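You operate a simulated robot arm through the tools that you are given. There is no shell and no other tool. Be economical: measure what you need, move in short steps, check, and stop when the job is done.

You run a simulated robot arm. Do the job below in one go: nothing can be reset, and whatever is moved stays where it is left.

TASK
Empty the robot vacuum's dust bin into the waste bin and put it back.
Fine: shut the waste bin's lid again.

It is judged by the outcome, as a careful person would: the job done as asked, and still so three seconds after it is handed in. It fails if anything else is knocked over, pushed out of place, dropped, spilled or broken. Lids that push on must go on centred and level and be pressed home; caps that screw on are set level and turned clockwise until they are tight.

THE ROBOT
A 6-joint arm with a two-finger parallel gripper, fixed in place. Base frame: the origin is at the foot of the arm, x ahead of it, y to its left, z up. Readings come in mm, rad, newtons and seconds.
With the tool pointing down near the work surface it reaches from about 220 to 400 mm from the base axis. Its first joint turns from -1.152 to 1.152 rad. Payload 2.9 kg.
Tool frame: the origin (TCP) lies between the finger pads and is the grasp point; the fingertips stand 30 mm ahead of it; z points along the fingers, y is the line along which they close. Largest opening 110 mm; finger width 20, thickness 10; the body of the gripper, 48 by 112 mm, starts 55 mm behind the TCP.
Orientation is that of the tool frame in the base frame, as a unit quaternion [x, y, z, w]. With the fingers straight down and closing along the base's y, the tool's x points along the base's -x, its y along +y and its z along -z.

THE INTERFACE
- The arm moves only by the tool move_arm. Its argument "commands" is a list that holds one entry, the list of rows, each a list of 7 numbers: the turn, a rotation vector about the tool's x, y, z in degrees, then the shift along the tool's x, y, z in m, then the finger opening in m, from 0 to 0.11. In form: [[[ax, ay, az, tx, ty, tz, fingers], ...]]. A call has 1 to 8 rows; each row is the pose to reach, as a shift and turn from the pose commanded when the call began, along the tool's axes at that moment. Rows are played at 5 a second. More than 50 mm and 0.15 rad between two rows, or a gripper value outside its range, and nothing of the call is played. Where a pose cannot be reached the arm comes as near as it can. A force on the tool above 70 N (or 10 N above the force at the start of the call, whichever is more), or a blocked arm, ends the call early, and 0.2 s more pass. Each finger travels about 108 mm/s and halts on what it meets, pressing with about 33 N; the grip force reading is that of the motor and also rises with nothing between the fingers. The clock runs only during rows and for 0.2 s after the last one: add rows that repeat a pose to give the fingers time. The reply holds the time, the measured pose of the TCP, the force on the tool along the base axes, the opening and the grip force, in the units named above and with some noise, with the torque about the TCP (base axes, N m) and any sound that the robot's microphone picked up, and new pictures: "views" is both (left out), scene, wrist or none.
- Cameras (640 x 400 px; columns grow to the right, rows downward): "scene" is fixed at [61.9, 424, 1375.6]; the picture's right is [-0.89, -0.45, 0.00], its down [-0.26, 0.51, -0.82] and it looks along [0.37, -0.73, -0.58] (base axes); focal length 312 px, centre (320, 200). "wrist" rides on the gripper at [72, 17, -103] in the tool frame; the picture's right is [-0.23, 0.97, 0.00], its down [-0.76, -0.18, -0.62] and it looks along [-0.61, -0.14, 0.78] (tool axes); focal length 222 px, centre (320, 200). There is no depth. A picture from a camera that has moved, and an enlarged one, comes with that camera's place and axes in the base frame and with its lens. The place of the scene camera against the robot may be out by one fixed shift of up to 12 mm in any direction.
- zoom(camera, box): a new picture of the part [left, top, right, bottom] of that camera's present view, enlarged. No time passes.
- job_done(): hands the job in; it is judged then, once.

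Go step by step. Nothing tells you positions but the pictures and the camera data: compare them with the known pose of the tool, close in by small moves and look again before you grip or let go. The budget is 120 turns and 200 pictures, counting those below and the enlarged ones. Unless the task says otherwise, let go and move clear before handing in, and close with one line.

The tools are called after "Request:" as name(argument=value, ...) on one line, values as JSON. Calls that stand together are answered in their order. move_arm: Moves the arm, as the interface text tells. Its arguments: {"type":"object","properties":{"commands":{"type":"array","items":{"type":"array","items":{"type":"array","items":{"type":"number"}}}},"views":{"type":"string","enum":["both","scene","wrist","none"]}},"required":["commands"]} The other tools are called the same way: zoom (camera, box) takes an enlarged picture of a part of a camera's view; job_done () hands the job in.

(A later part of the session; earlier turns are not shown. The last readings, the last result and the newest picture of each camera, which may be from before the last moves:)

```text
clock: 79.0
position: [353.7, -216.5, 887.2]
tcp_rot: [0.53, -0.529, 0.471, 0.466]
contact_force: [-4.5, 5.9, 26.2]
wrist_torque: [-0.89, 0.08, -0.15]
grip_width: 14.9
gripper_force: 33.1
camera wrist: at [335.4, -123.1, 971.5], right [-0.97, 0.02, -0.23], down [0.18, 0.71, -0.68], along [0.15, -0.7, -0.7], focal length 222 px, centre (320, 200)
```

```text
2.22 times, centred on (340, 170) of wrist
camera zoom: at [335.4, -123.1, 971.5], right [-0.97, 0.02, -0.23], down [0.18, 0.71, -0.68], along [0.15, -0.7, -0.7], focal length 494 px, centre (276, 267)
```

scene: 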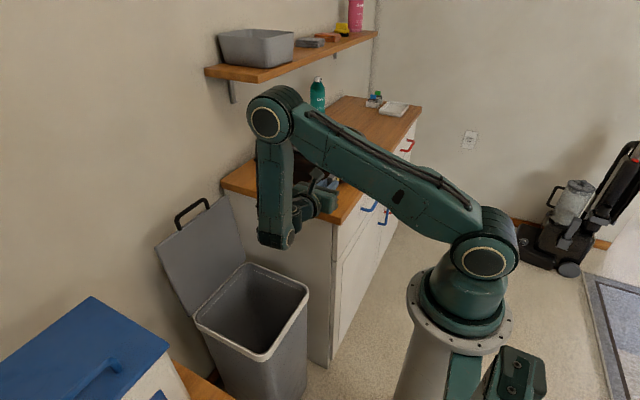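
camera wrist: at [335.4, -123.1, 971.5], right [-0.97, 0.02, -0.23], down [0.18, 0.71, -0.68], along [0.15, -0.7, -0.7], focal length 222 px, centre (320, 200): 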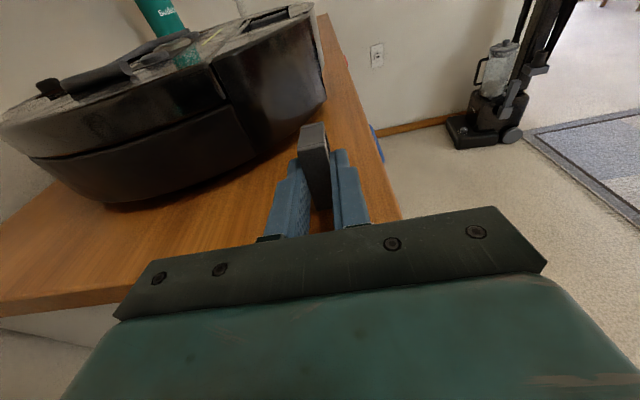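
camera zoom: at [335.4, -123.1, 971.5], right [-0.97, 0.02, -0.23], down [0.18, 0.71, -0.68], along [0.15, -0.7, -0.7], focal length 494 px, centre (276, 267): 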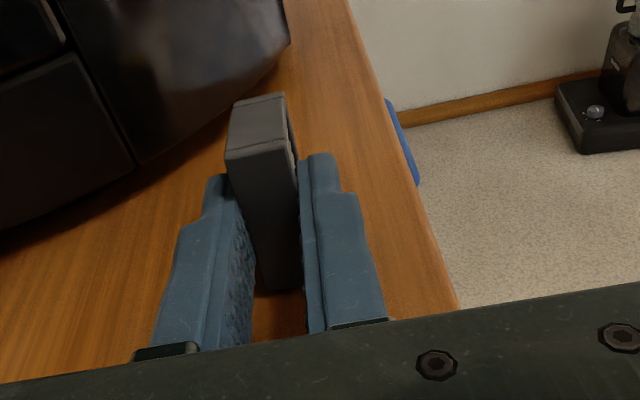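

Contact with the counter. Open the fingers just slightly so the filter settles between them.

Request:
move_arm(commands=[[[0, 0, 0, 0.003, 0, 0, 0], [0, 0, 0, 0.003, 0, 0, 0.02], [0, 0, 0, 0.003, 0, 0, 0.021], [0, 0, 0, 0.003, 0, 0, 0.021]]], views="wrist")

Request:
zoom(camera="wrist", box=[240, 80, 440, 260])

```text
clock: 80.0
position: [352.8, -217.5, 886.5]
tcp_rot: [0.534, -0.53, 0.467, 0.463]
contact_force: [-0.5, -0.4, 0.5]
wrist_torque: [0.0, -0.01, 0.02]
grip_width: 21.1
gripper_force: 0.1
camera wrist: at [335.5, -124.1, 971.9], right [-0.97, 0.02, -0.23], down [0.17, 0.72, -0.67], along [0.15, -0.69, -0.71], focal length 222 px, centre (320, 200)
```

wrist: 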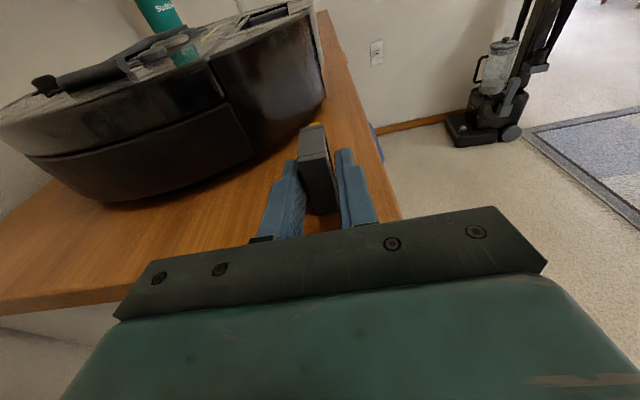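

```text
2.22 times, centred on (340, 170) of wrist
camera zoom: at [335.5, -124.1, 971.9], right [-0.97, 0.02, -0.23], down [0.17, 0.72, -0.67], along [0.15, -0.69, -0.71], focal length 494 px, centre (276, 267)
```

zoom: 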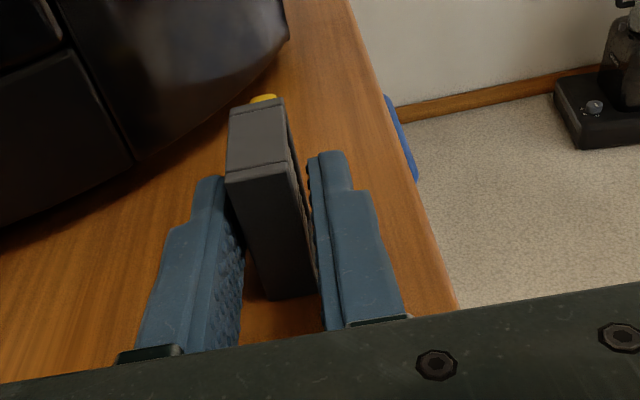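

The filter stands stably on its narrow edge. Withdraw toward +Y, rise, and bring the tool back to vertical.

Request:
move_arm(commands=[[[0, 0, 0, 0, 0, 0, 0.03], [0, 0, 0, 0, 0, -0.02, 0.03], [0, 0, 0, 0, 0, -0.05, 0.03], [0, 0, 0, 0, 0, -0.09, 0.03], [0, 0, 0, 0.04, 0, -0.1, 0.03], [0, 0, 0, 0.08, 0, -0.1, 0.03], [0, -6, 0, 0.12, 0, -0.1, 0.03], [0, -12, 0, 0.16, 0, -0.1, 0.03]]], views="scene")

Request:
move_arm(commands=[[[0, -8, 0, 0, 0, 0, 0.03], [0, -16, 0, 0, 0, 0, 0.03], [0, -24, 0, 0, 0, 0, 0.03], [0, -32, 0, 0, 0, 0, 0.03], [0, -40, 0, 0, 0, 0, 0.03], [0, -48, 0, 0, 0, 0, 0.03], [0, -56, 0, 0, 0, 0, 0.03], [0, -64, 0, 0, 0, 0, 0.03]]], views="none")

```text
clock: 81.8
position: [351.1, -137.0, 1059.3]
tcp_rot: [0.581, -0.576, 0.408, 0.405]
contact_force: [-0.7, 0.1, 0.0]
wrist_torque: [-0.01, 0.0, -0.01]
grip_width: 29.8
gripper_force: 0.1
```

scene: 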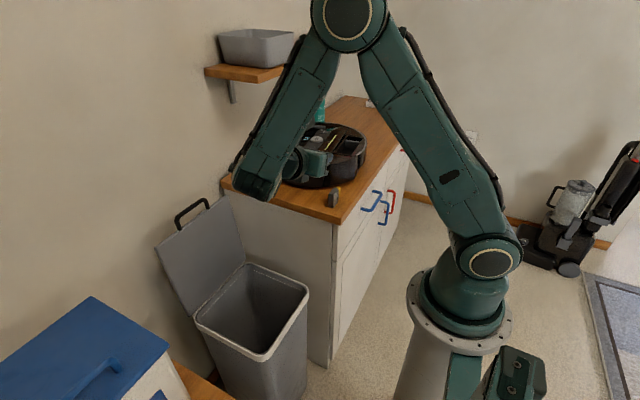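

```text
clock: 83.6
position: [353.1, -139.4, 1059.5]
tcp_rot: [0.709, -0.704, 0.039, 0.037]
contact_force: [-0.4, -0.5, 0.0]
wrist_torque: [0.02, 0.01, 0.0]
grip_width: 30.0
gripper_force: 0.1
```

Finish levelling the tool and move above the standing filter.

Request:
move_arm(commands=[[[0, -3, 0, 0.03, 0, 0.01, 0.03], [0, -6.2, 0, 0.07, -0.002, 0.02, 0.03], [0, -6.2, 0, 0.108, -0.002, 0.045, 0.03], [0, -6.2, 0, 0.108, -0.002, 0.087, 0.03], [0, -6.2, 0, 0.108, -0.002, 0.087, 0.03]]], views="both")

Request:
zoom(camera="scene", box=[290, 130, 380, 220])

Request:
zoom(camera="wrist", box=[220, 40, 460, 240])

```text
clock: 84.8
position: [356.2, -255.3, 984.5]
tcp_rot: [0.709, -0.705, 0.001, 0.001]
contact_force: [0.4, -0.7, -0.6]
wrist_torque: [0.0, 0.03, 0.0]
grip_width: 30.2
gripper_force: 0.1
camera wrist: at [338.8, -328.1, 1087.0], right [-0.98, 0.22, 0.0], down [0.17, 0.76, 0.62], along [0.14, 0.61, -0.78], focal length 222 px, centre (320, 200)
```

scene: 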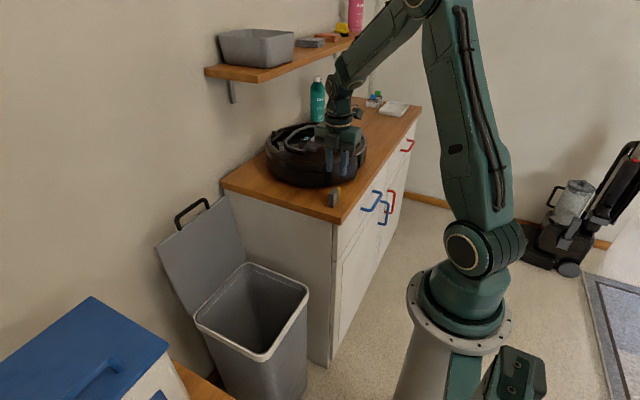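
wrist: 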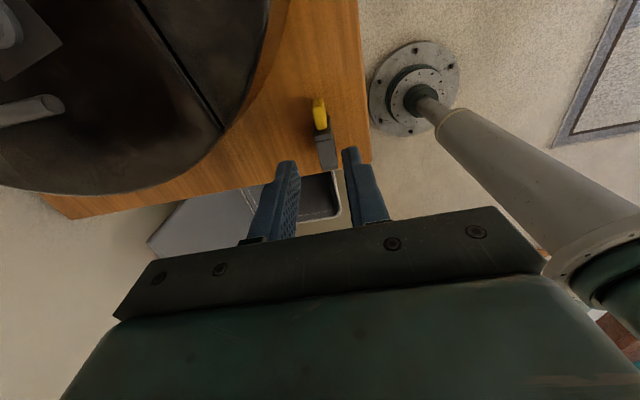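

```text
4.44 times, centred on (335, 175) of scene
camera zoom: at [61.9, 424.0, 1375.6], right [-0.89, -0.45, 0.0], down [-0.26, 0.51, -0.82], along [0.37, -0.73, -0.58], focal length 1385 px, centre (253, 311)
```

zoom: 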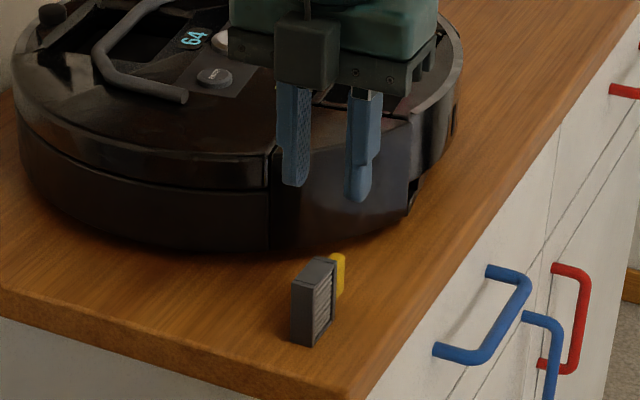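

```text
2.00 times, centred on (340, 140) of wrist
camera zoom: at [338.8, -328.1, 1087.0], right [-0.98, 0.22, 0.0], down [0.17, 0.76, 0.62], along [0.14, 0.61, -0.78], focal length 444 px, centre (280, 320)
```

zoom: 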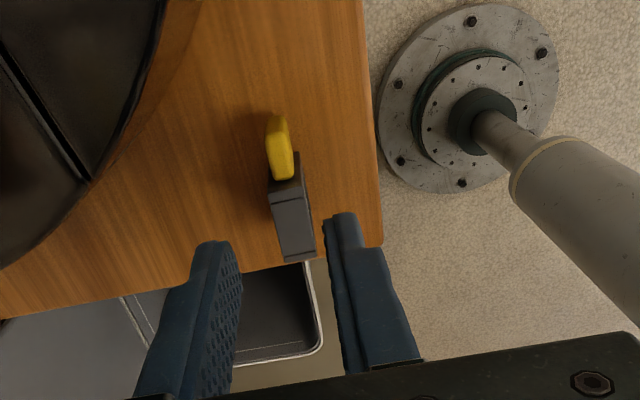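

The filter box spans y −217…−253 with the yellow tab to −278 at x≈353. I'll grip the yellow tab from above, then tilt so the tab points up.

Request:
move_arm(commands=[[[0, 0, 0, 0.006, 0.0025, 0.02, 0.03], [0, 0, 0, 0.0107, 0.0025, 0.045, 0.03], [0, 0, 0, 0.0107, 0.0025, 0.07, 0.03], [0, 0, 0, 0.0107, 0.0025, 0.086, 0.03], [0, 0, 0, 0.0107, 0.0025, 0.086, 0.03]]], views="wrist")

Request:
zoom(camera="wrist", box=[240, 100, 420, 240])

```text
clock: 86.0
position: [353.9, -267.9, 897.6]
tcp_rot: [0.71, -0.704, 0.001, 0.001]
contact_force: [-0.4, 0.5, -0.1]
wrist_torque: [0.0, -0.03, 0.0]
grip_width: 29.9
gripper_force: 0.1
camera wrist: at [336.2, -339.5, 1000.5], right [-0.98, 0.22, 0.0], down [0.17, 0.76, 0.62], along [0.14, 0.61, -0.78], focal length 222 px, centre (320, 200)
```

wrist: 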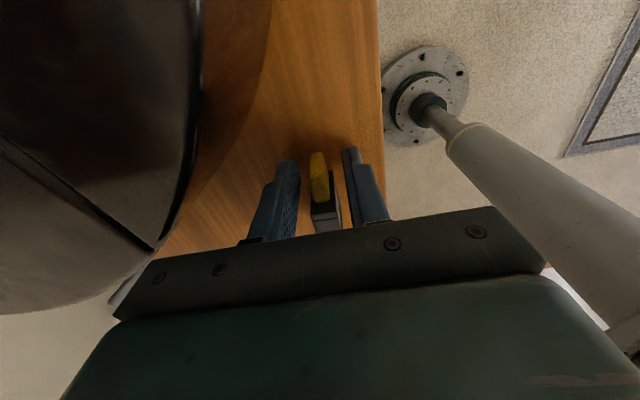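

```text
2.86 times, centred on (330, 170) of wrist
camera zoom: at [336.2, -339.5, 1000.5], right [-0.98, 0.22, 0.0], down [0.17, 0.76, 0.62], along [0.14, 0.61, -0.78], focal length 635 px, centre (291, 286)
```

zoom: 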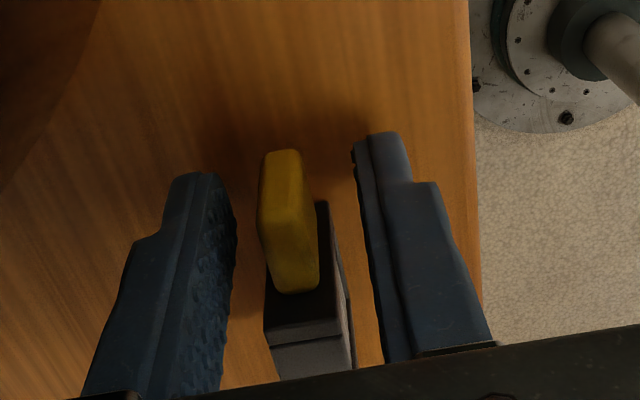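

The yellow tab is centred between the fingers. Close and lift slightly.

Request:
move_arm(commands=[[[0, 0, 0, 0, 0, 0, 0.015], [0, 0, 0, 0, 0, 0, 0], [0, 0, 0, 0, 0, 0, 0], [0, 0, 0, -0.01, 0, -0.02, 0], [0, 0, 0, -0.02, 0, -0.05, 0], [0, 0, 0, -0.03, 0, -0.09, 0], [0, 0, 0, -0.03, 0, -0.13, 0]]], views="wrist")

Request:
zoom(camera="wrist", box=[240, 100, 420, 240])

```text
clock: 87.6
position: [352.0, -236.8, 1027.4]
tcp_rot: [0.709, -0.705, 0.001, 0.0]
contact_force: [0.4, 0.5, 0.8]
wrist_torque: [-0.03, -0.02, 0.0]
grip_width: 9.3
gripper_force: 33.2
camera wrist: at [334.9, -309.1, 1131.4], right [-0.98, 0.22, 0.0], down [0.17, 0.76, 0.62], along [0.14, 0.61, -0.78], focal length 222 px, centre (320, 200)
```

wrist: 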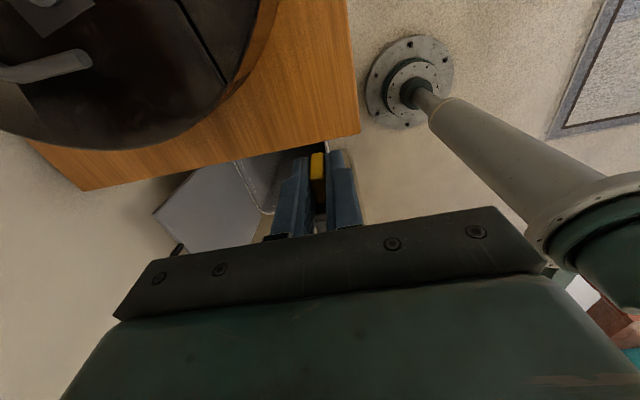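

```text
2.86 times, centred on (330, 170) of wrist
camera zoom: at [334.9, -309.1, 1131.4], right [-0.98, 0.22, 0.0], down [0.17, 0.76, 0.62], along [0.14, 0.61, -0.78], focal length 635 px, centre (291, 286)
```

zoom: 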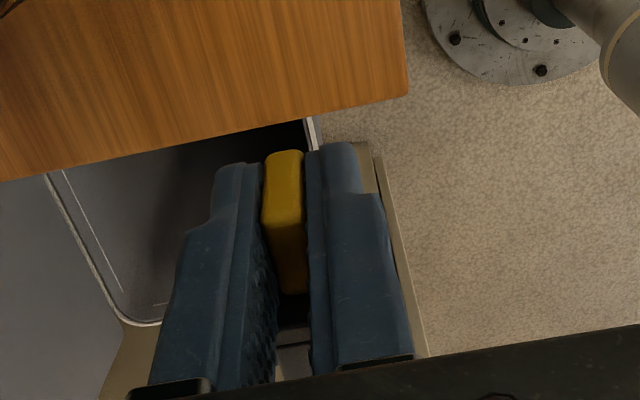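

Firm grip on the tab. Now tilt 80° so the tab points up.

Request:
move_arm(commands=[[[0, 6, 0, 0, 0, 0, 0], [0, 13, 0, 0, 0, 0, 0], [0, 20, 0, 0, 0, 0, 0], [0, 27, 0, 0, 0, 0, 0], [0, 34, 0, 0, 0, 0, 0], [0, 41, 0, 0, 0, 0, 0], [0, 48, 0, 0, 0, 0, 0], [0, 55, 0, 0, 0, 0, 0]]], views="none")

Request:
move_arm(commands=[[[0, 6, 0, 0, 0, 0, 0], [0, 13, 0, 0, 0, 0, 0], [0, 20, 0, 0, 0, 0, 0], [0, 25, 0, 0, 0, 0, 0]]], views="both")

Request:
zoom(camera="scene", box=[230, 80, 370, 220])

```text
clock: 89.4
position: [353.4, -235.4, 1028.4]
tcp_rot: [0.628, -0.625, 0.329, 0.327]
contact_force: [0.8, -0.2, 0.1]
wrist_torque: [0.01, 0.0, -0.03]
grip_width: 8.8
gripper_force: 32.9
```

```text
clock: 90.4
position: [352.9, -237.2, 1028.5]
tcp_rot: [0.542, -0.54, 0.457, 0.453]
contact_force: [-0.6, -0.3, -0.1]
wrist_torque: [-0.01, 0.02, -0.02]
grip_width: 8.9
gripper_force: 33.0
camera wrist: at [334.6, -147.0, 1117.2], right [-0.97, 0.03, -0.23], down [0.17, 0.75, -0.64], along [0.15, -0.67, -0.73], focal length 222 px, centre (320, 200)
```

scene: 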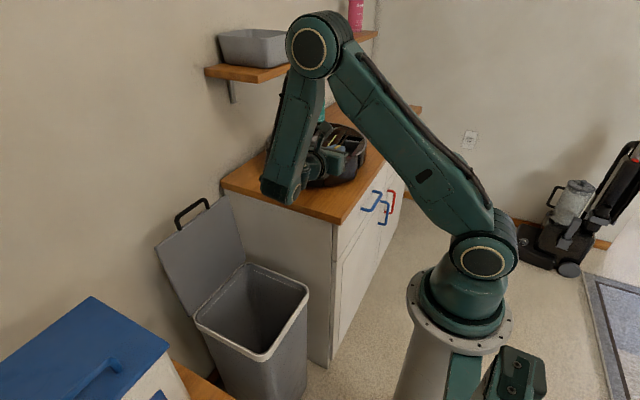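
wrist: 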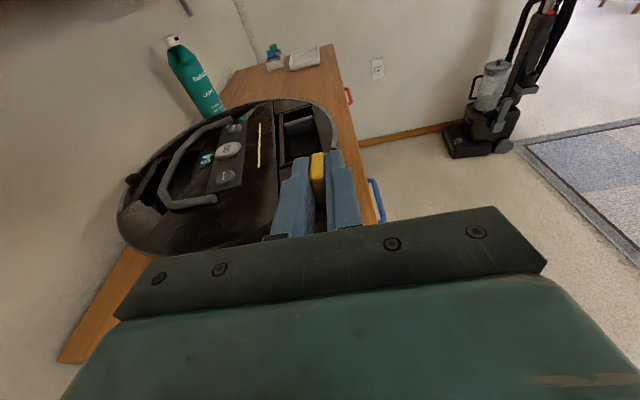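

```text
2.86 times, centred on (300, 150) of scene
camera zoom: at [61.9, 424.0, 1375.6], right [-0.89, -0.45, 0.0], down [-0.26, 0.51, -0.82], along [0.37, -0.73, -0.58], focal length 890 px, centre (377, 343)
```

zoom: 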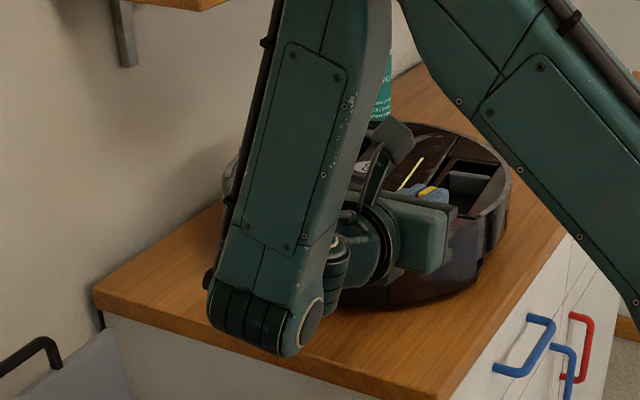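

The filter hangs upright below the fingers (10° tilt). Lower it to the counter corner.

Request:
move_arm(commands=[[[0, 0, 0, -0.02, 0, 0.001, 0], [0, 0, 0, -0.045, 0, 0.003, 0], [0, 0, 0, -0.07, 0, 0.005, 0], [0, 0, 0, -0.09, 0, 0.006, 0], [0, 0, 0, -0.105, 0, 0.0066, 0], [0, 0, 0, -0.11, 0, 0.0066, 0]]], views="both")

Request:
zoom(camera="scene", box=[260, 120, 380, 230])

```text
clock: 91.8
position: [353.4, -224.5, 918.4]
tcp_rot: [0.543, -0.54, 0.457, 0.452]
contact_force: [-0.8, 0.2, -0.2]
wrist_torque: [-0.01, -0.01, 0.0]
grip_width: 9.2
gripper_force: 33.2
camera wrist: at [334.9, -134.6, 1006.9], right [-0.97, 0.03, -0.23], down [0.17, 0.75, -0.64], along [0.15, -0.67, -0.73], focal length 222 px, centre (320, 200)
```

scene: 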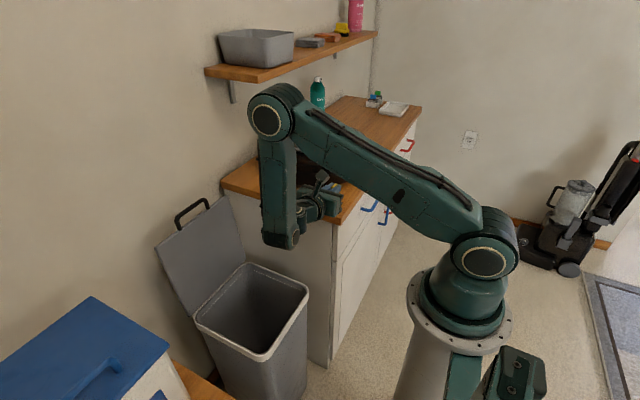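
wrist: 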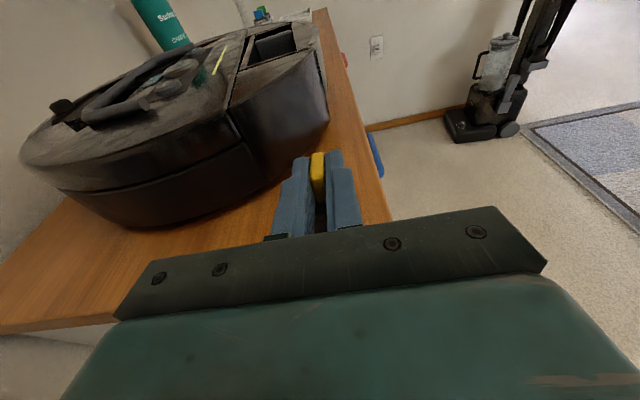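

```text
3.64 times, centred on (320, 175) of scene
camera zoom: at [61.9, 424.0, 1375.6], right [-0.89, -0.45, 0.0], down [-0.26, 0.51, -0.82], along [0.37, -0.73, -0.58], focal length 1133 px, centre (320, 291)
```

zoom: 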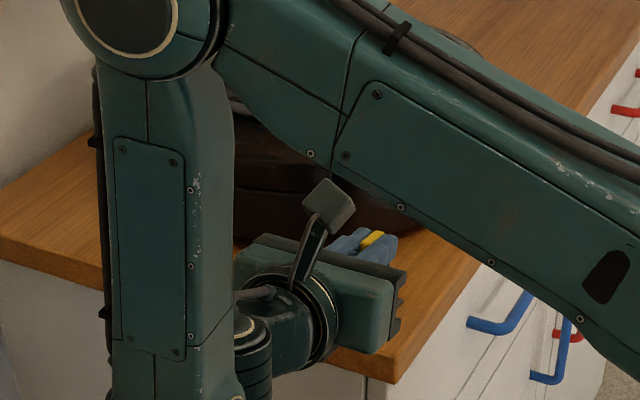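

Creep down until contact.

Request:
move_arm(commands=[[[0, 0, 0, -0.002, 0, 0, 0], [0, 0, 0, -0.004, 0, 0, 0]]], views="none")

Request:
move_arm(commands=[[[0, 0, 0, -0.002, 0, 0, 0], [0, 0, 0, -0.004, 0, 0, 0]]], views="none")

```text
clock: 92.4
position: [352.4, -222.4, 915.3]
tcp_rot: [0.542, -0.54, 0.456, 0.454]
contact_force: [-0.5, 0.7, 0.9]
wrist_torque: [-0.02, -0.04, -0.01]
grip_width: 9.2
gripper_force: 33.0
```

```text
clock: 93.0
position: [354.4, -222.8, 913.9]
tcp_rot: [0.541, -0.539, 0.458, 0.455]
contact_force: [-1.4, 0.0, 16.6]
wrist_torque: [-0.43, 0.08, -0.06]
grip_width: 9.1
gripper_force: 33.1
```

Contact (17 N). Release slightly, let it settle, and look.

Request:
move_arm(commands=[[[0, 0, 0, 0.001, 0, 0, 0.013], [0, 0, 0, 0.001, 0, 0, 0.018], [0, 0, 0, 0.001, 0, 0, 0.022], [0, 0, 0, 0.001, 0, 0, 0.022]]], views="wrist")

Request:
zoom(camera="wrist", box=[240, 100, 420, 240])

```text
clock: 94.0
position: [352.7, -223.3, 912.7]
tcp_rot: [0.543, -0.54, 0.457, 0.453]
contact_force: [0.5, 0.0, -0.1]
wrist_torque: [-0.02, 0.01, -0.01]
grip_width: 21.9
gripper_force: 0.0
camera wrist: at [335.1, -133.6, 1000.6], right [-0.97, 0.03, -0.22], down [0.17, 0.75, -0.64], along [0.15, -0.66, -0.73], focal length 222 px, centre (320, 200)
```

wrist: 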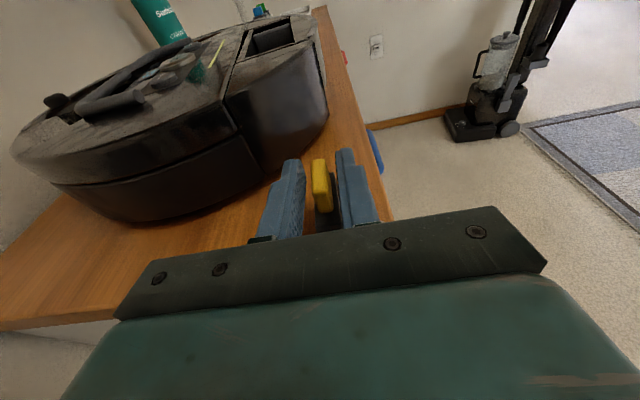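

```text
2.86 times, centred on (330, 170) of wrist
camera zoom: at [335.1, -133.6, 1000.6], right [-0.97, 0.03, -0.22], down [0.17, 0.75, -0.64], along [0.15, -0.66, -0.73], focal length 635 px, centre (291, 286)
```

zoom: 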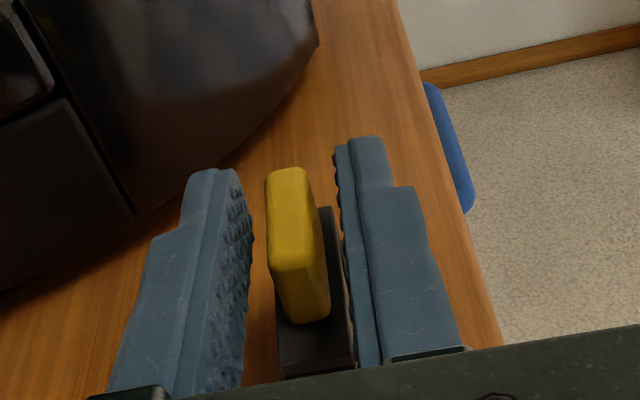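

It stands upright, tab up. Withdraw, rise, and return the tool to vertical.

Request:
move_arm(commands=[[[0, 0, 0, 0, 0, 0, 0.03], [0, 0, 0, 0, 0, -0.02, 0.03], [0, 0, 0, 0, 0, -0.05, 0.03], [0, 0, 0, 0, 0, -0.09, 0.03], [0, 0, 0, 0.04, 0, -0.1, 0.03], [0, -6, 0, 0.08, 0, -0.1, 0.03], [0, -12, 0, 0.12, 0, -0.1, 0.03], [0, -18, 0, 0.15, 0, -0.1, 0.03]]], views="none")

Request:
move_arm(commands=[[[0, -8, 0, 0, 0, 0, 0.03], [0, -16, 0, 0, 0, 0, 0.03], [0, -24, 0, 0, 0, 0, 0.03], [0, -32, 0, 0, 0, 0, 0.03], [0, -40, 0, 0, 0, 0, 0.03], [0, -48, 0, 0, 0, 0, 0.03], [0, -56, 0, 0, 0, 0, 0.03], [0, -62, 0, 0, 0, 0, 0.03]]], views="none")

```text
clock: 95.8
position: [352.8, -150.4, 1077.3]
tcp_rot: [0.609, -0.604, 0.365, 0.362]
contact_force: [0.2, 0.4, -0.4]
wrist_torque: [0.0, 0.0, 0.01]
grip_width: 29.9
gripper_force: 0.0
```

```text
clock: 97.6
position: [352.2, -148.9, 1077.7]
tcp_rot: [0.71, -0.704, 0.0, 0.0]
contact_force: [0.6, 0.0, 0.2]
wrist_torque: [0.01, -0.01, 0.0]
grip_width: 29.9
gripper_force: 0.1
```

Move above the upright filter.

Request:
move_arm(commands=[[[0, 0, 0, 0.03, 0, 0.01, 0.035], [0, 0, 0, 0.06, 0, 0.03, 0.035], [0, 0, 0, 0.094, 0, 0.06, 0.035], [0, 0, 0, 0.094, 0, 0.098, 0.035], [0, 0, 0, 0.094, 0, 0.098, 0.035]]], views="wrist")

Request:
zoom(camera="wrist", box=[220, 60, 440, 240])

```text
clock: 98.8
position: [353.9, -245.0, 978.4]
tcp_rot: [0.71, -0.705, 0.001, -0.001]
contact_force: [1.1, 0.3, -0.5]
wrist_torque: [-0.01, 0.02, 0.03]
grip_width: 35.0
gripper_force: 0.1
camera wrist: at [335.7, -316.9, 1081.1], right [-0.98, 0.22, 0.0], down [0.17, 0.76, 0.62], along [0.14, 0.61, -0.78], focal length 222 px, centre (320, 200)
```

wrist: 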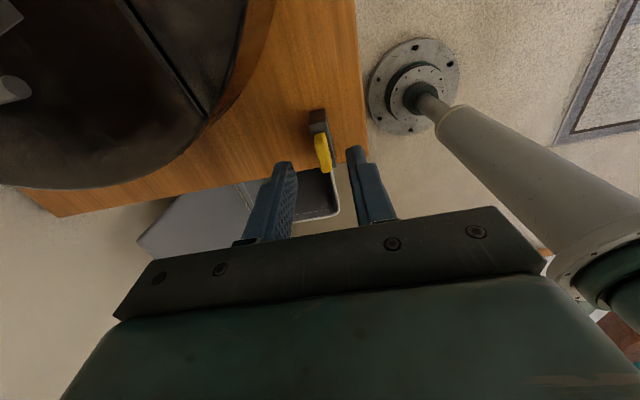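

```text
2.22 times, centred on (330, 150) of wrist
camera zoom: at [335.7, -316.9, 1081.1], right [-0.98, 0.22, 0.0], down [0.17, 0.76, 0.62], along [0.14, 0.61, -0.78], focal length 494 px, centre (298, 311)
```

zoom: 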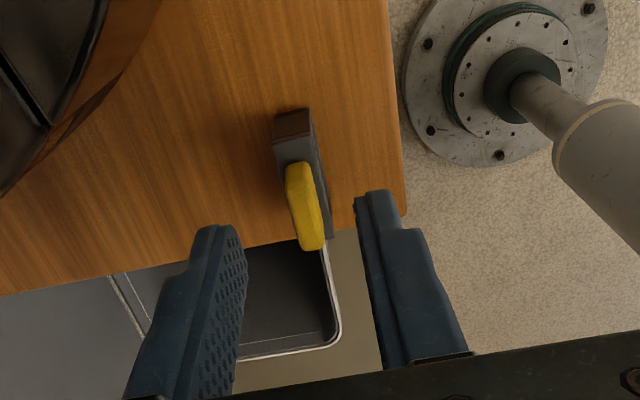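

Tab centre is at about (352,-236), top ≈ z 915. Centre over it, descend and grip.

Request:
move_arm(commands=[[[0, 0, 0, -0.009, 0.002, 0.0, 0.035], [0, 0, 0, -0.009, 0.002, 0.02, 0.035], [0, 0, 0, -0.009, 0.002, 0.04, 0.035], [0, 0, 0, -0.009, 0.002, 0.0515, 0.035], [0, 0, 0, -0.009, 0.002, 0.0515, 0.035]]], views="wrist")

Request:
zoom(camera="wrist", box=[240, 100, 420, 240])

```text
clock: 100.0
position: [350.5, -235.9, 926.3]
tcp_rot: [0.709, -0.705, 0.001, 0.0]
contact_force: [0.0, -0.9, -0.6]
wrist_torque: [0.0, 0.0, 0.02]
grip_width: 34.9
gripper_force: 0.0
camera wrist: at [334.2, -307.9, 1029.9], right [-0.98, 0.22, 0.0], down [0.17, 0.76, 0.62], along [0.14, 0.61, -0.78], focal length 222 px, centre (320, 200)
```

wrist: 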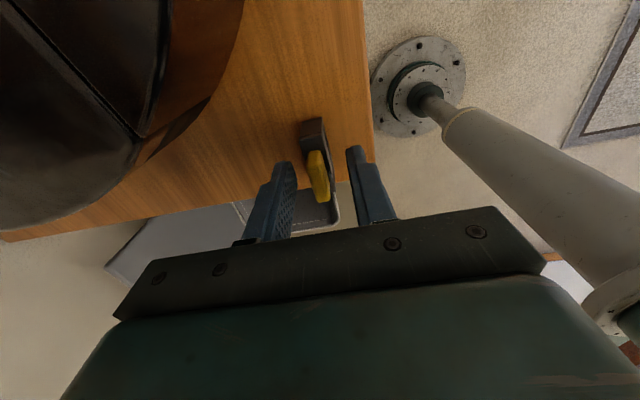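

```text
2.86 times, centred on (330, 170) of wrist
camera zoom: at [334.2, -307.9, 1029.9], right [-0.98, 0.22, 0.0], down [0.17, 0.76, 0.62], along [0.14, 0.61, -0.78], focal length 635 px, centre (291, 286)
```

zoom: 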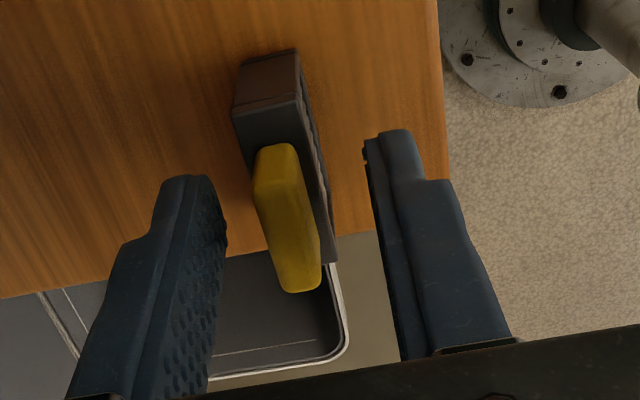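

Close on the tab and lift.

Request:
move_arm(commands=[[[0, 0, 0, -0.002, 0, 0, 0.02], [0, 0, 0, -0.002, 0, 0, 0.0], [0, 0, 0, -0.002, 0, 0, 0.0], [0, 0, 0, -0.002, 0, -0.02, 0], [0, 0, 0, -0.002, 0, -0.05, 0], [0, 0, 0, -0.002, 0, -0.09, 0], [0, 0, 0, -0.002, 0, -0.13, 0]]], views="both")

Request:
zoom(camera="scene", box=[280, 80, 400, 200])

```text
clock: 101.6
position: [351.7, -232.9, 1057.3]
tcp_rot: [0.709, -0.705, 0.0, 0.001]
contact_force: [0.4, -0.4, 0.2]
wrist_torque: [-0.02, 0.01, 0.01]
grip_width: 8.8
gripper_force: 32.5
camera wrist: at [334.1, -305.6, 1160.3], right [-0.98, 0.22, 0.0], down [0.17, 0.76, 0.62], along [0.14, 0.61, -0.78], focal length 222 px, centre (320, 200)
```

scene: 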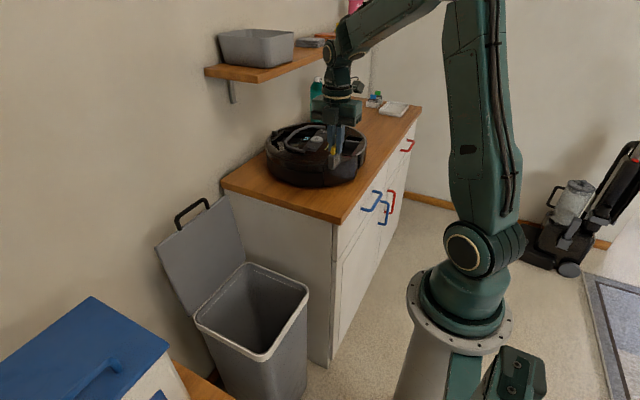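
wrist: 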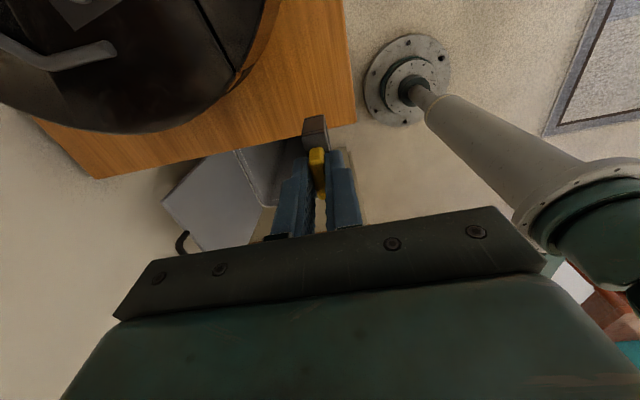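

```text
3.33 times, centred on (340, 140) of scene
camera zoom: at [61.9, 424.1, 1375.6], right [-0.89, -0.45, 0.0], down [-0.26, 0.51, -0.82], along [0.37, -0.73, -0.58], focal length 1038 px, centre (253, 400)
```

zoom: 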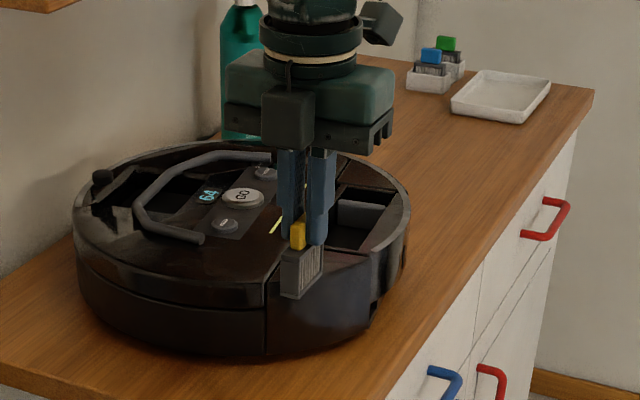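

The filter hangs upright by its tab. Carry it back over the dust bin while yawing +84.5°.

Request:
move_arm(commands=[[[0, 0, 6, 0.015, -0.003, -0.012, 0], [0, 0, 14, 0.035, -0.008, -0.025, 0], [0, 0, 22, 0.06, -0.014, -0.03, 0], [0, 0, 30, 0.085, -0.02, -0.03, 0], [0, 0, 38, 0.11, -0.027, -0.03, 0], [0, 0, 46, 0.135, -0.033, -0.03, 0], [0, 0, 54, 0.16, -0.04, -0.03, 0], [0, 0, 62, 0.179, -0.044, -0.03, 0]]], views="none")

Request:
move_arm(commands=[[[0, 0, 8, 0, 0, 0, 0], [0, 0, 16, 0, 0, 0, 0], [0, 0, 22.5, 0, 0, 0, 0], [0, 0, 22.5, 0, 0, 0.025, 0], [0, 0, 22.5, 0, 0, 0.04, 0], [0, 0, 22.5, 0, 0, 0.04, 0]]], views="both")

Request:
zoom(camera="wrist", box=[200, 60, 440, 240])

Request:
zoom(camera="scene", box=[270, 80, 390, 200])

```text
clock: 103.4
position: [395.5, -412.5, 1087.9]
tcp_rot: [-0.245, 0.97, -0.001, 0.0]
contact_force: [0.1, -0.8, -0.5]
wrist_torque: [0.03, 0.02, 0.02]
grip_width: 9.0
gripper_force: 33.3
```

```text
clock: 104.8
position: [396.6, -411.6, 1048.5]
tcp_rot: [-0.051, 0.999, -0.001, 0.0]
contact_force: [0.1, -1.0, -0.4]
wrist_torque: [-0.03, -0.01, 0.02]
grip_width: 8.8
gripper_force: 33.1
camera wrist: at [321.2, -402.6, 1150.5], right [0.13, 0.99, 0.0], down [0.78, -0.1, 0.62], along [0.62, -0.08, -0.78], focal length 222 px, centre (320, 200)
```

scene: 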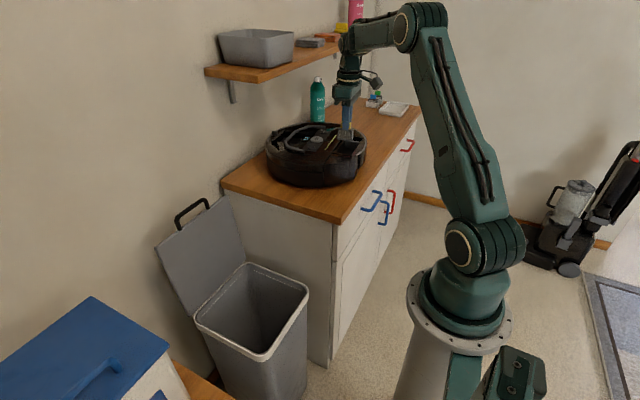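
wrist: 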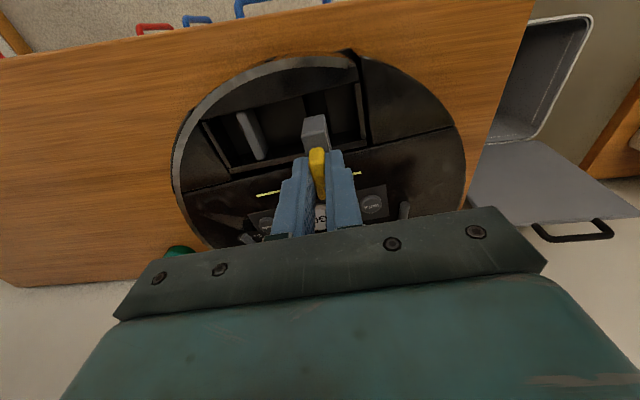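

```text
2.22 times, centred on (320, 150) of wrist
camera zoom: at [321.2, -402.6, 1150.5], right [0.13, 0.99, 0.0], down [0.78, -0.1, 0.62], along [0.62, -0.08, -0.78], focal length 494 px, centre (320, 311)
```

zoom: 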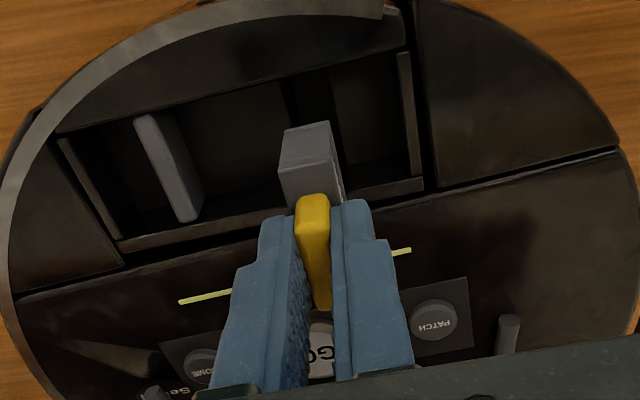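

```text
3.33 times, centred on (330, 140) of scene
camera zoom: at [61.9, 424.0, 1375.6], right [-0.89, -0.45, 0.0], down [-0.26, 0.51, -0.82], along [0.37, -0.73, -0.58], focal length 1038 px, centre (287, 400)
```

zoom: 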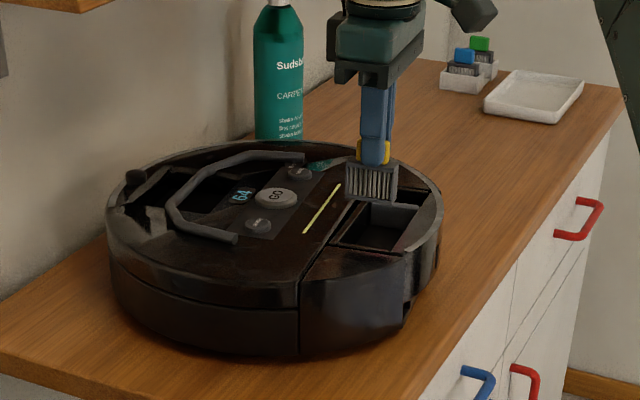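

Box centre is around x≈398 while the pocket is near (393,-413). Shift −6 mm in x and lower to just above the recess floor to check.

Request:
move_arm(commands=[[[0, 0, 0, 0.006, -0.0005, 0.0, 0], [0, 0, 0, 0.006, -0.0005, 0.015, 0], [0, 0, 0, 0.006, -0.0005, 0.03, 0], [0, 0, 0, 0.006, -0.0005, 0.048, 0], [0, 0, 0, 0.006, -0.0005, 0.048, 0]]], views="wrist")

Request:
zoom(camera="wrist", box=[240, 80, 400, 210])

Request:
zoom(camera="scene", box=[310, 100, 380, 170])

```text
clock: 106.0
position: [390.0, -413.0, 1000.5]
tcp_rot: [-0.051, 0.999, -0.001, 0.002]
contact_force: [-0.2, -0.8, -0.3]
wrist_torque: [0.04, 0.03, -0.02]
grip_width: 9.1
gripper_force: 33.3
camera wrist: at [315.9, -404.0, 1102.4], right [0.13, 0.99, 0.0], down [0.78, -0.1, 0.62], along [0.62, -0.08, -0.78], focal length 222 px, centre (320, 200)
```

wrist: 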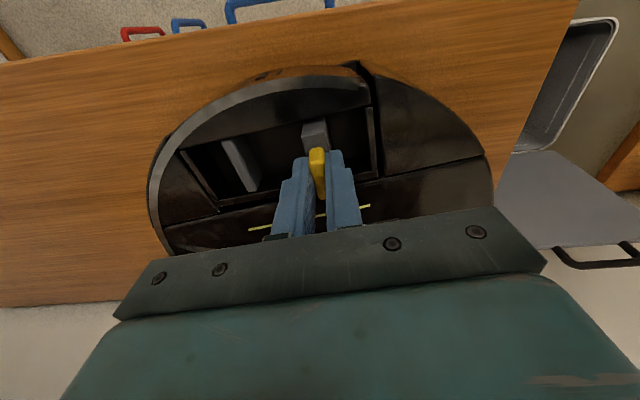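

```text
3.08 times, centred on (320, 145) of wrist
camera zoom: at [315.9, -404.0, 1102.4], right [0.13, 0.99, 0.0], down [0.78, -0.1, 0.62], along [0.62, -0.08, -0.78], focal length 684 px, centre (320, 369)
```

zoom: 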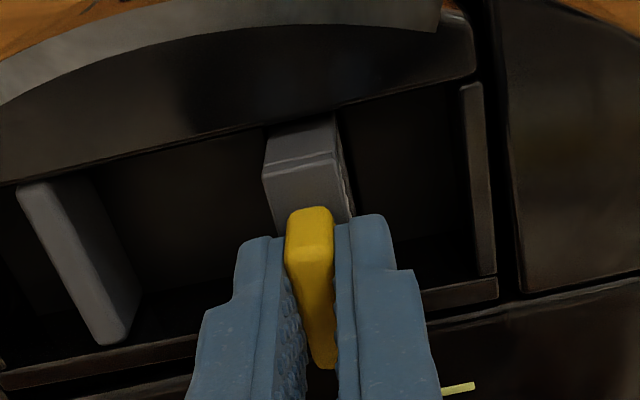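

```text
5.71 times, centred on (345, 135) of scene
camera zoom: at [61.9, 424.0, 1375.6], right [-0.89, -0.45, 0.0], down [-0.26, 0.51, -0.82], along [0.37, -0.73, -0.58], focal length 1780 px, centre (177, 571)
```

zoom: 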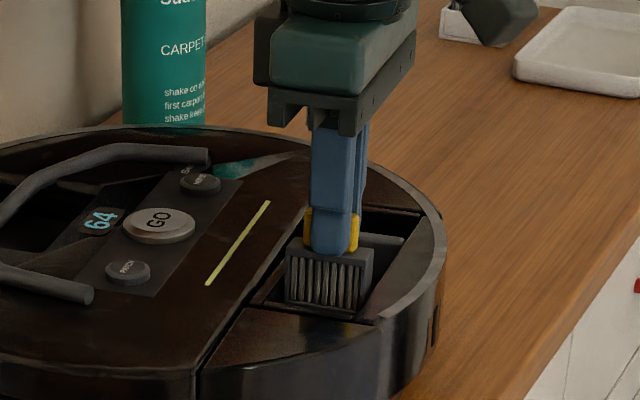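

The filter is aligned with the recess. Lower slowly, feeling for the pocket.

Request:
move_arm(commands=[[[0, 0, 0, 0, 0, 0.005, 0], [0, 0, 0, 0, 0, 0.01, 0], [0, 0, 0, 0, 0, 0.014, 0], [0, 0, 0, 0, 0, 0.018, 0]]], views="none")

```text
clock: 107.0
position: [389.5, -413.3, 982.1]
tcp_rot: [-0.051, 0.999, -0.002, 0.0]
contact_force: [0.2, 0.0, -0.5]
wrist_torque: [0.0, 0.03, 0.02]
grip_width: 8.7
gripper_force: 32.9
```

Request:
move_arm(commands=[[[0, 0, 0, 0, 0, 0.004, 0], [0, 0, 0, 0, 0, 0.008, 0], [0, 0, 0, 0, 0, 0.012, 0]]], views="wrist")

Request:
zoom(camera="wrist", box=[240, 80, 400, 210])

```text
clock: 107.8
position: [389.7, -413.6, 970.1]
tcp_rot: [-0.052, 0.999, 0.0, 0.0]
contact_force: [0.0, 0.4, -0.2]
wrist_torque: [0.02, 0.0, 0.02]
grip_width: 8.7
gripper_force: 33.0
camera wrist: at [316.1, -403.6, 1072.4], right [0.13, 0.99, 0.0], down [0.78, -0.1, 0.62], along [0.62, -0.08, -0.78], focal length 222 px, centre (320, 200)
```

wrist: 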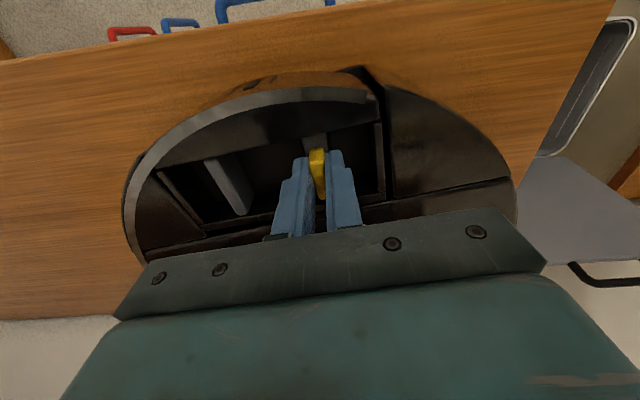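

```text
3.08 times, centred on (320, 145) of wrist
camera zoom: at [316.1, -403.6, 1072.4], right [0.13, 0.99, 0.0], down [0.78, -0.1, 0.62], along [0.62, -0.08, -0.78], focal length 684 px, centre (320, 369)
```

zoom: 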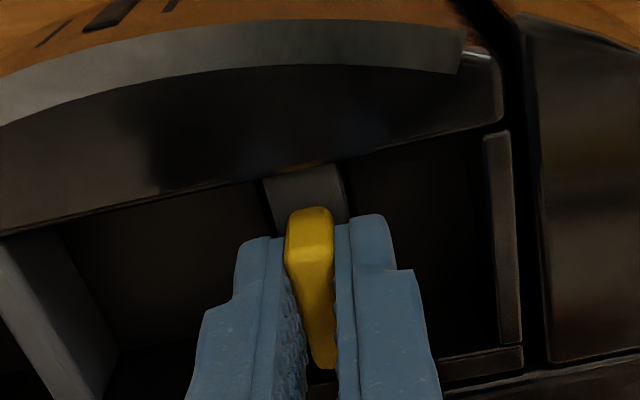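

It's sliding into its pocket without resistance. Continue down to seat it.

Request:
move_arm(commands=[[[0, 0, 0, 0, 0, 0.004, 0], [0, 0, 0, 0, 0, 0.008, 0], [0, 0, 0, 0, 0, 0.012, 0]]], views="none")

Request:
move_arm(commands=[[[0, 0, 0, 0, 0, 0.003, 0], [0, 0, 0, 0, 0, 0.006, 0]]], views="wrist")

Request:
zoom(camera="wrist", box=[220, 80, 420, 230])

```text
clock: 108.6
position: [390.0, -413.2, 958.2]
tcp_rot: [-0.052, 0.999, 0.0, 0.001]
contact_force: [0.8, 0.2, -0.6]
wrist_torque: [0.01, -0.01, -0.02]
grip_width: 8.5
gripper_force: 32.3
```

```text
clock: 109.2
position: [391.4, -413.5, 954.8]
tcp_rot: [-0.052, 0.999, -0.004, 0.003]
contact_force: [-0.6, 1.2, 24.7]
wrist_torque: [0.11, -0.21, 0.04]
grip_width: 8.8
gripper_force: 33.4
heard: snap
camera wrist: at [316.5, -404.0, 1057.9], right [0.13, 0.99, -0.01], down [0.77, -0.09, 0.63], along [0.62, -0.08, -0.78], focal length 222 px, centre (320, 200)
```

wrist: 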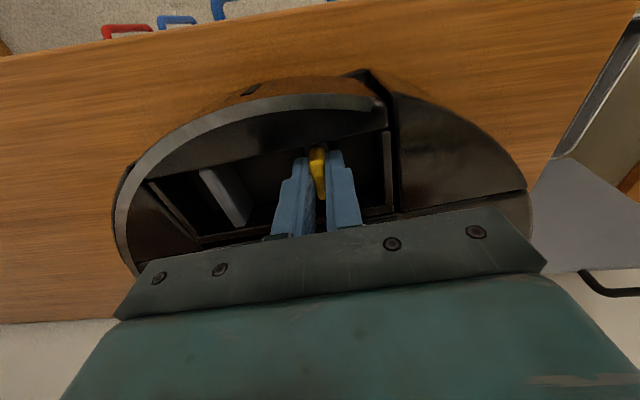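

```text
2.67 times, centred on (320, 155) of wrist
camera zoom: at [316.5, -404.0, 1057.9], right [0.13, 0.99, -0.01], down [0.77, -0.09, 0.63], along [0.62, -0.08, -0.78], focal length 592 px, centre (320, 320)
```

zoom: 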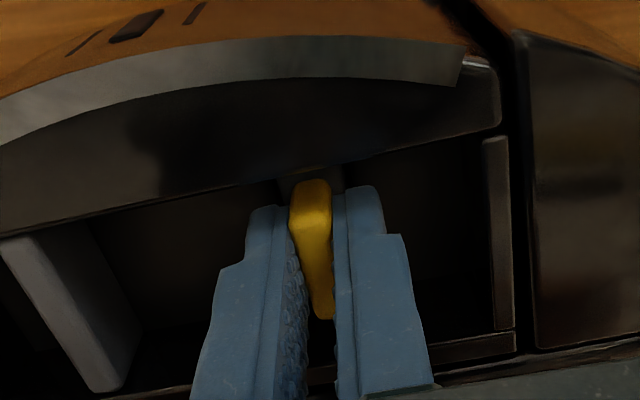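

A snap: the filter is seated. Release, rise and inspect.

Request:
move_arm(commands=[[[0, 0, 0, 0, 0, -0.003, 0.02], [0, 0, 0, 0, 0, -0.003, 0.026], [0, 0, 0, 0, 0, -0.02, 0.026], [0, 0, 0, 0, 0, -0.06, 0.026], [0, 0, 0, 0.005, -0.01, -0.1, 0.026], [0, 0, 0, 0.01, -0.025, -0.14, 0.026]]], views="both")

Request:
zoom(camera="wrist", box=[200, 40, 480, 230])

Request:
zoom(camera="scene", box=[250, 100, 390, 200])

```text
clock: 110.6
position: [382.7, -439.7, 1090.8]
tcp_rot: [-0.052, 0.999, -0.001, 0.0]
contact_force: [-0.1, 0.0, 0.7]
wrist_torque: [0.02, 0.01, 0.02]
grip_width: 25.9
gripper_force: 0.0
camera wrist: at [308.2, -430.1, 1194.7], right [0.13, 0.99, 0.0], down [0.78, -0.1, 0.62], along [0.62, -0.08, -0.78], focal length 222 px, centre (320, 200)
```

scene: 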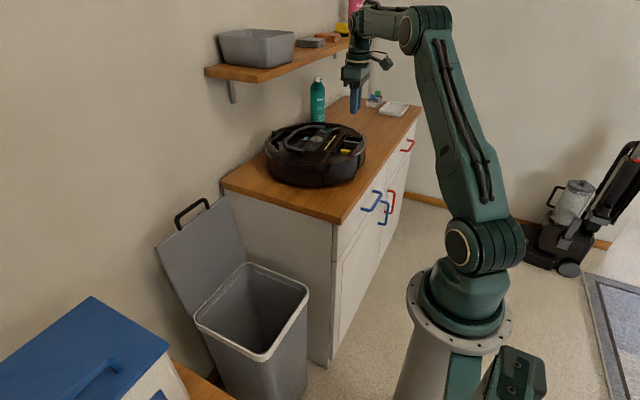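
wrist: 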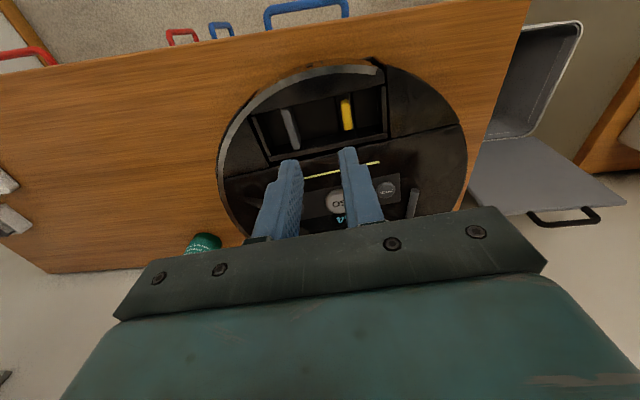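

```text
2.11 times, centred on (340, 135) of wrist
camera zoom: at [308.2, -430.1, 1194.7], right [0.13, 0.99, 0.0], down [0.78, -0.1, 0.62], along [0.62, -0.08, -0.78], focal length 468 px, centre (278, 337)
```

zoom: 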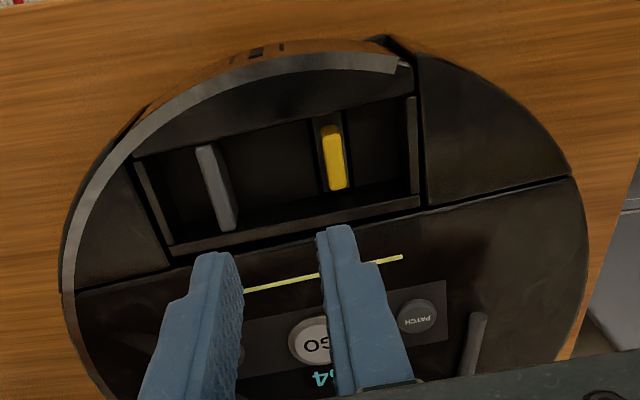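

```text
4.00 times, centred on (320, 150) of scene
camera zoom: at [61.9, 424.1, 1375.6], right [-0.89, -0.45, 0.0], down [-0.26, 0.51, -0.82], along [0.37, -0.73, -0.58], focal length 1246 px, centre (320, 400)
```

zoom: 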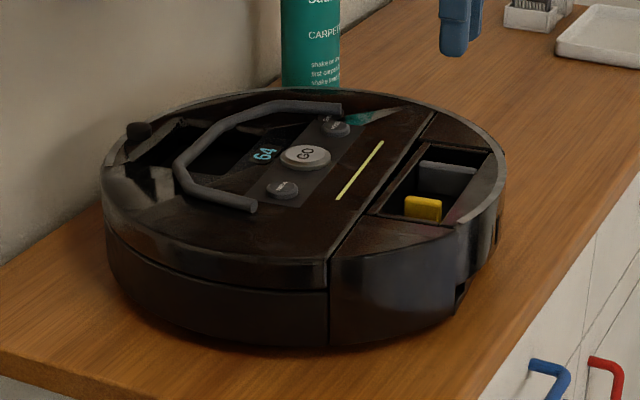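

Everything looks as originally, yellow tab up. To be sure the bin is pressed home, I'll push down on the recess floor between bar and tab with closed fingers.

Request:
move_arm(commands=[[[0, 0, 0, -0.0034, -0.0063, 0.03, 0], [0, 0, 0, -0.0034, -0.0063, 0.07, 0], [0, 0, 0, -0.0034, -0.0063, 0.105, 0], [0, 0, 0, -0.0034, -0.0063, 0.128, 0], [0, 0, 0, -0.0034, -0.0063, 0.136, 0]]], views="wrist")

Request:
move_arm(commands=[[[0, 0, 0, 0, 0, 0.003, 0], [0, 0, 0, 0, 0, 0.006, 0], [0, 0, 0, 0, 0, 0.009, 0]]], views="none")

```text
clock: 111.8
position: [386.8, -444.4, 956.1]
tcp_rot: [-0.052, 0.999, -0.001, 0.001]
contact_force: [0.0, -0.1, -0.3]
wrist_torque: [0.02, -0.03, 0.0]
grip_width: 0.1
gripper_force: 32.7
camera wrist: at [312.4, -434.7, 1058.1], right [0.13, 0.99, 0.0], down [0.78, -0.1, 0.62], along [0.62, -0.08, -0.78], focal length 222 px, centre (320, 200)
```

wrist: 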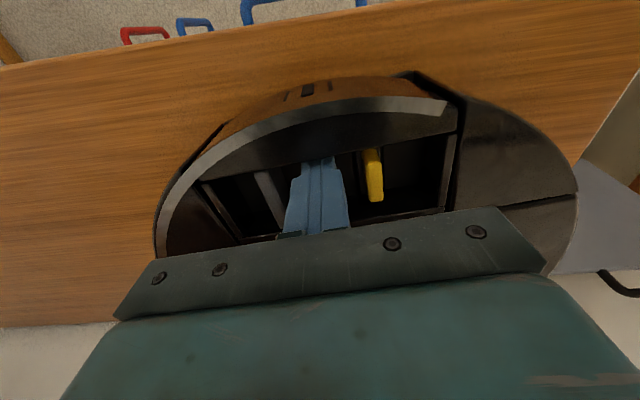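

```text
clock: 112.6
position: [387.0, -444.7, 950.4]
tcp_rot: [-0.051, 0.999, -0.004, 0.003]
contact_force: [-1.3, -0.9, 21.4]
wrist_torque: [0.08, -0.01, 0.02]
grip_width: 0.0
gripper_force: 33.2
```

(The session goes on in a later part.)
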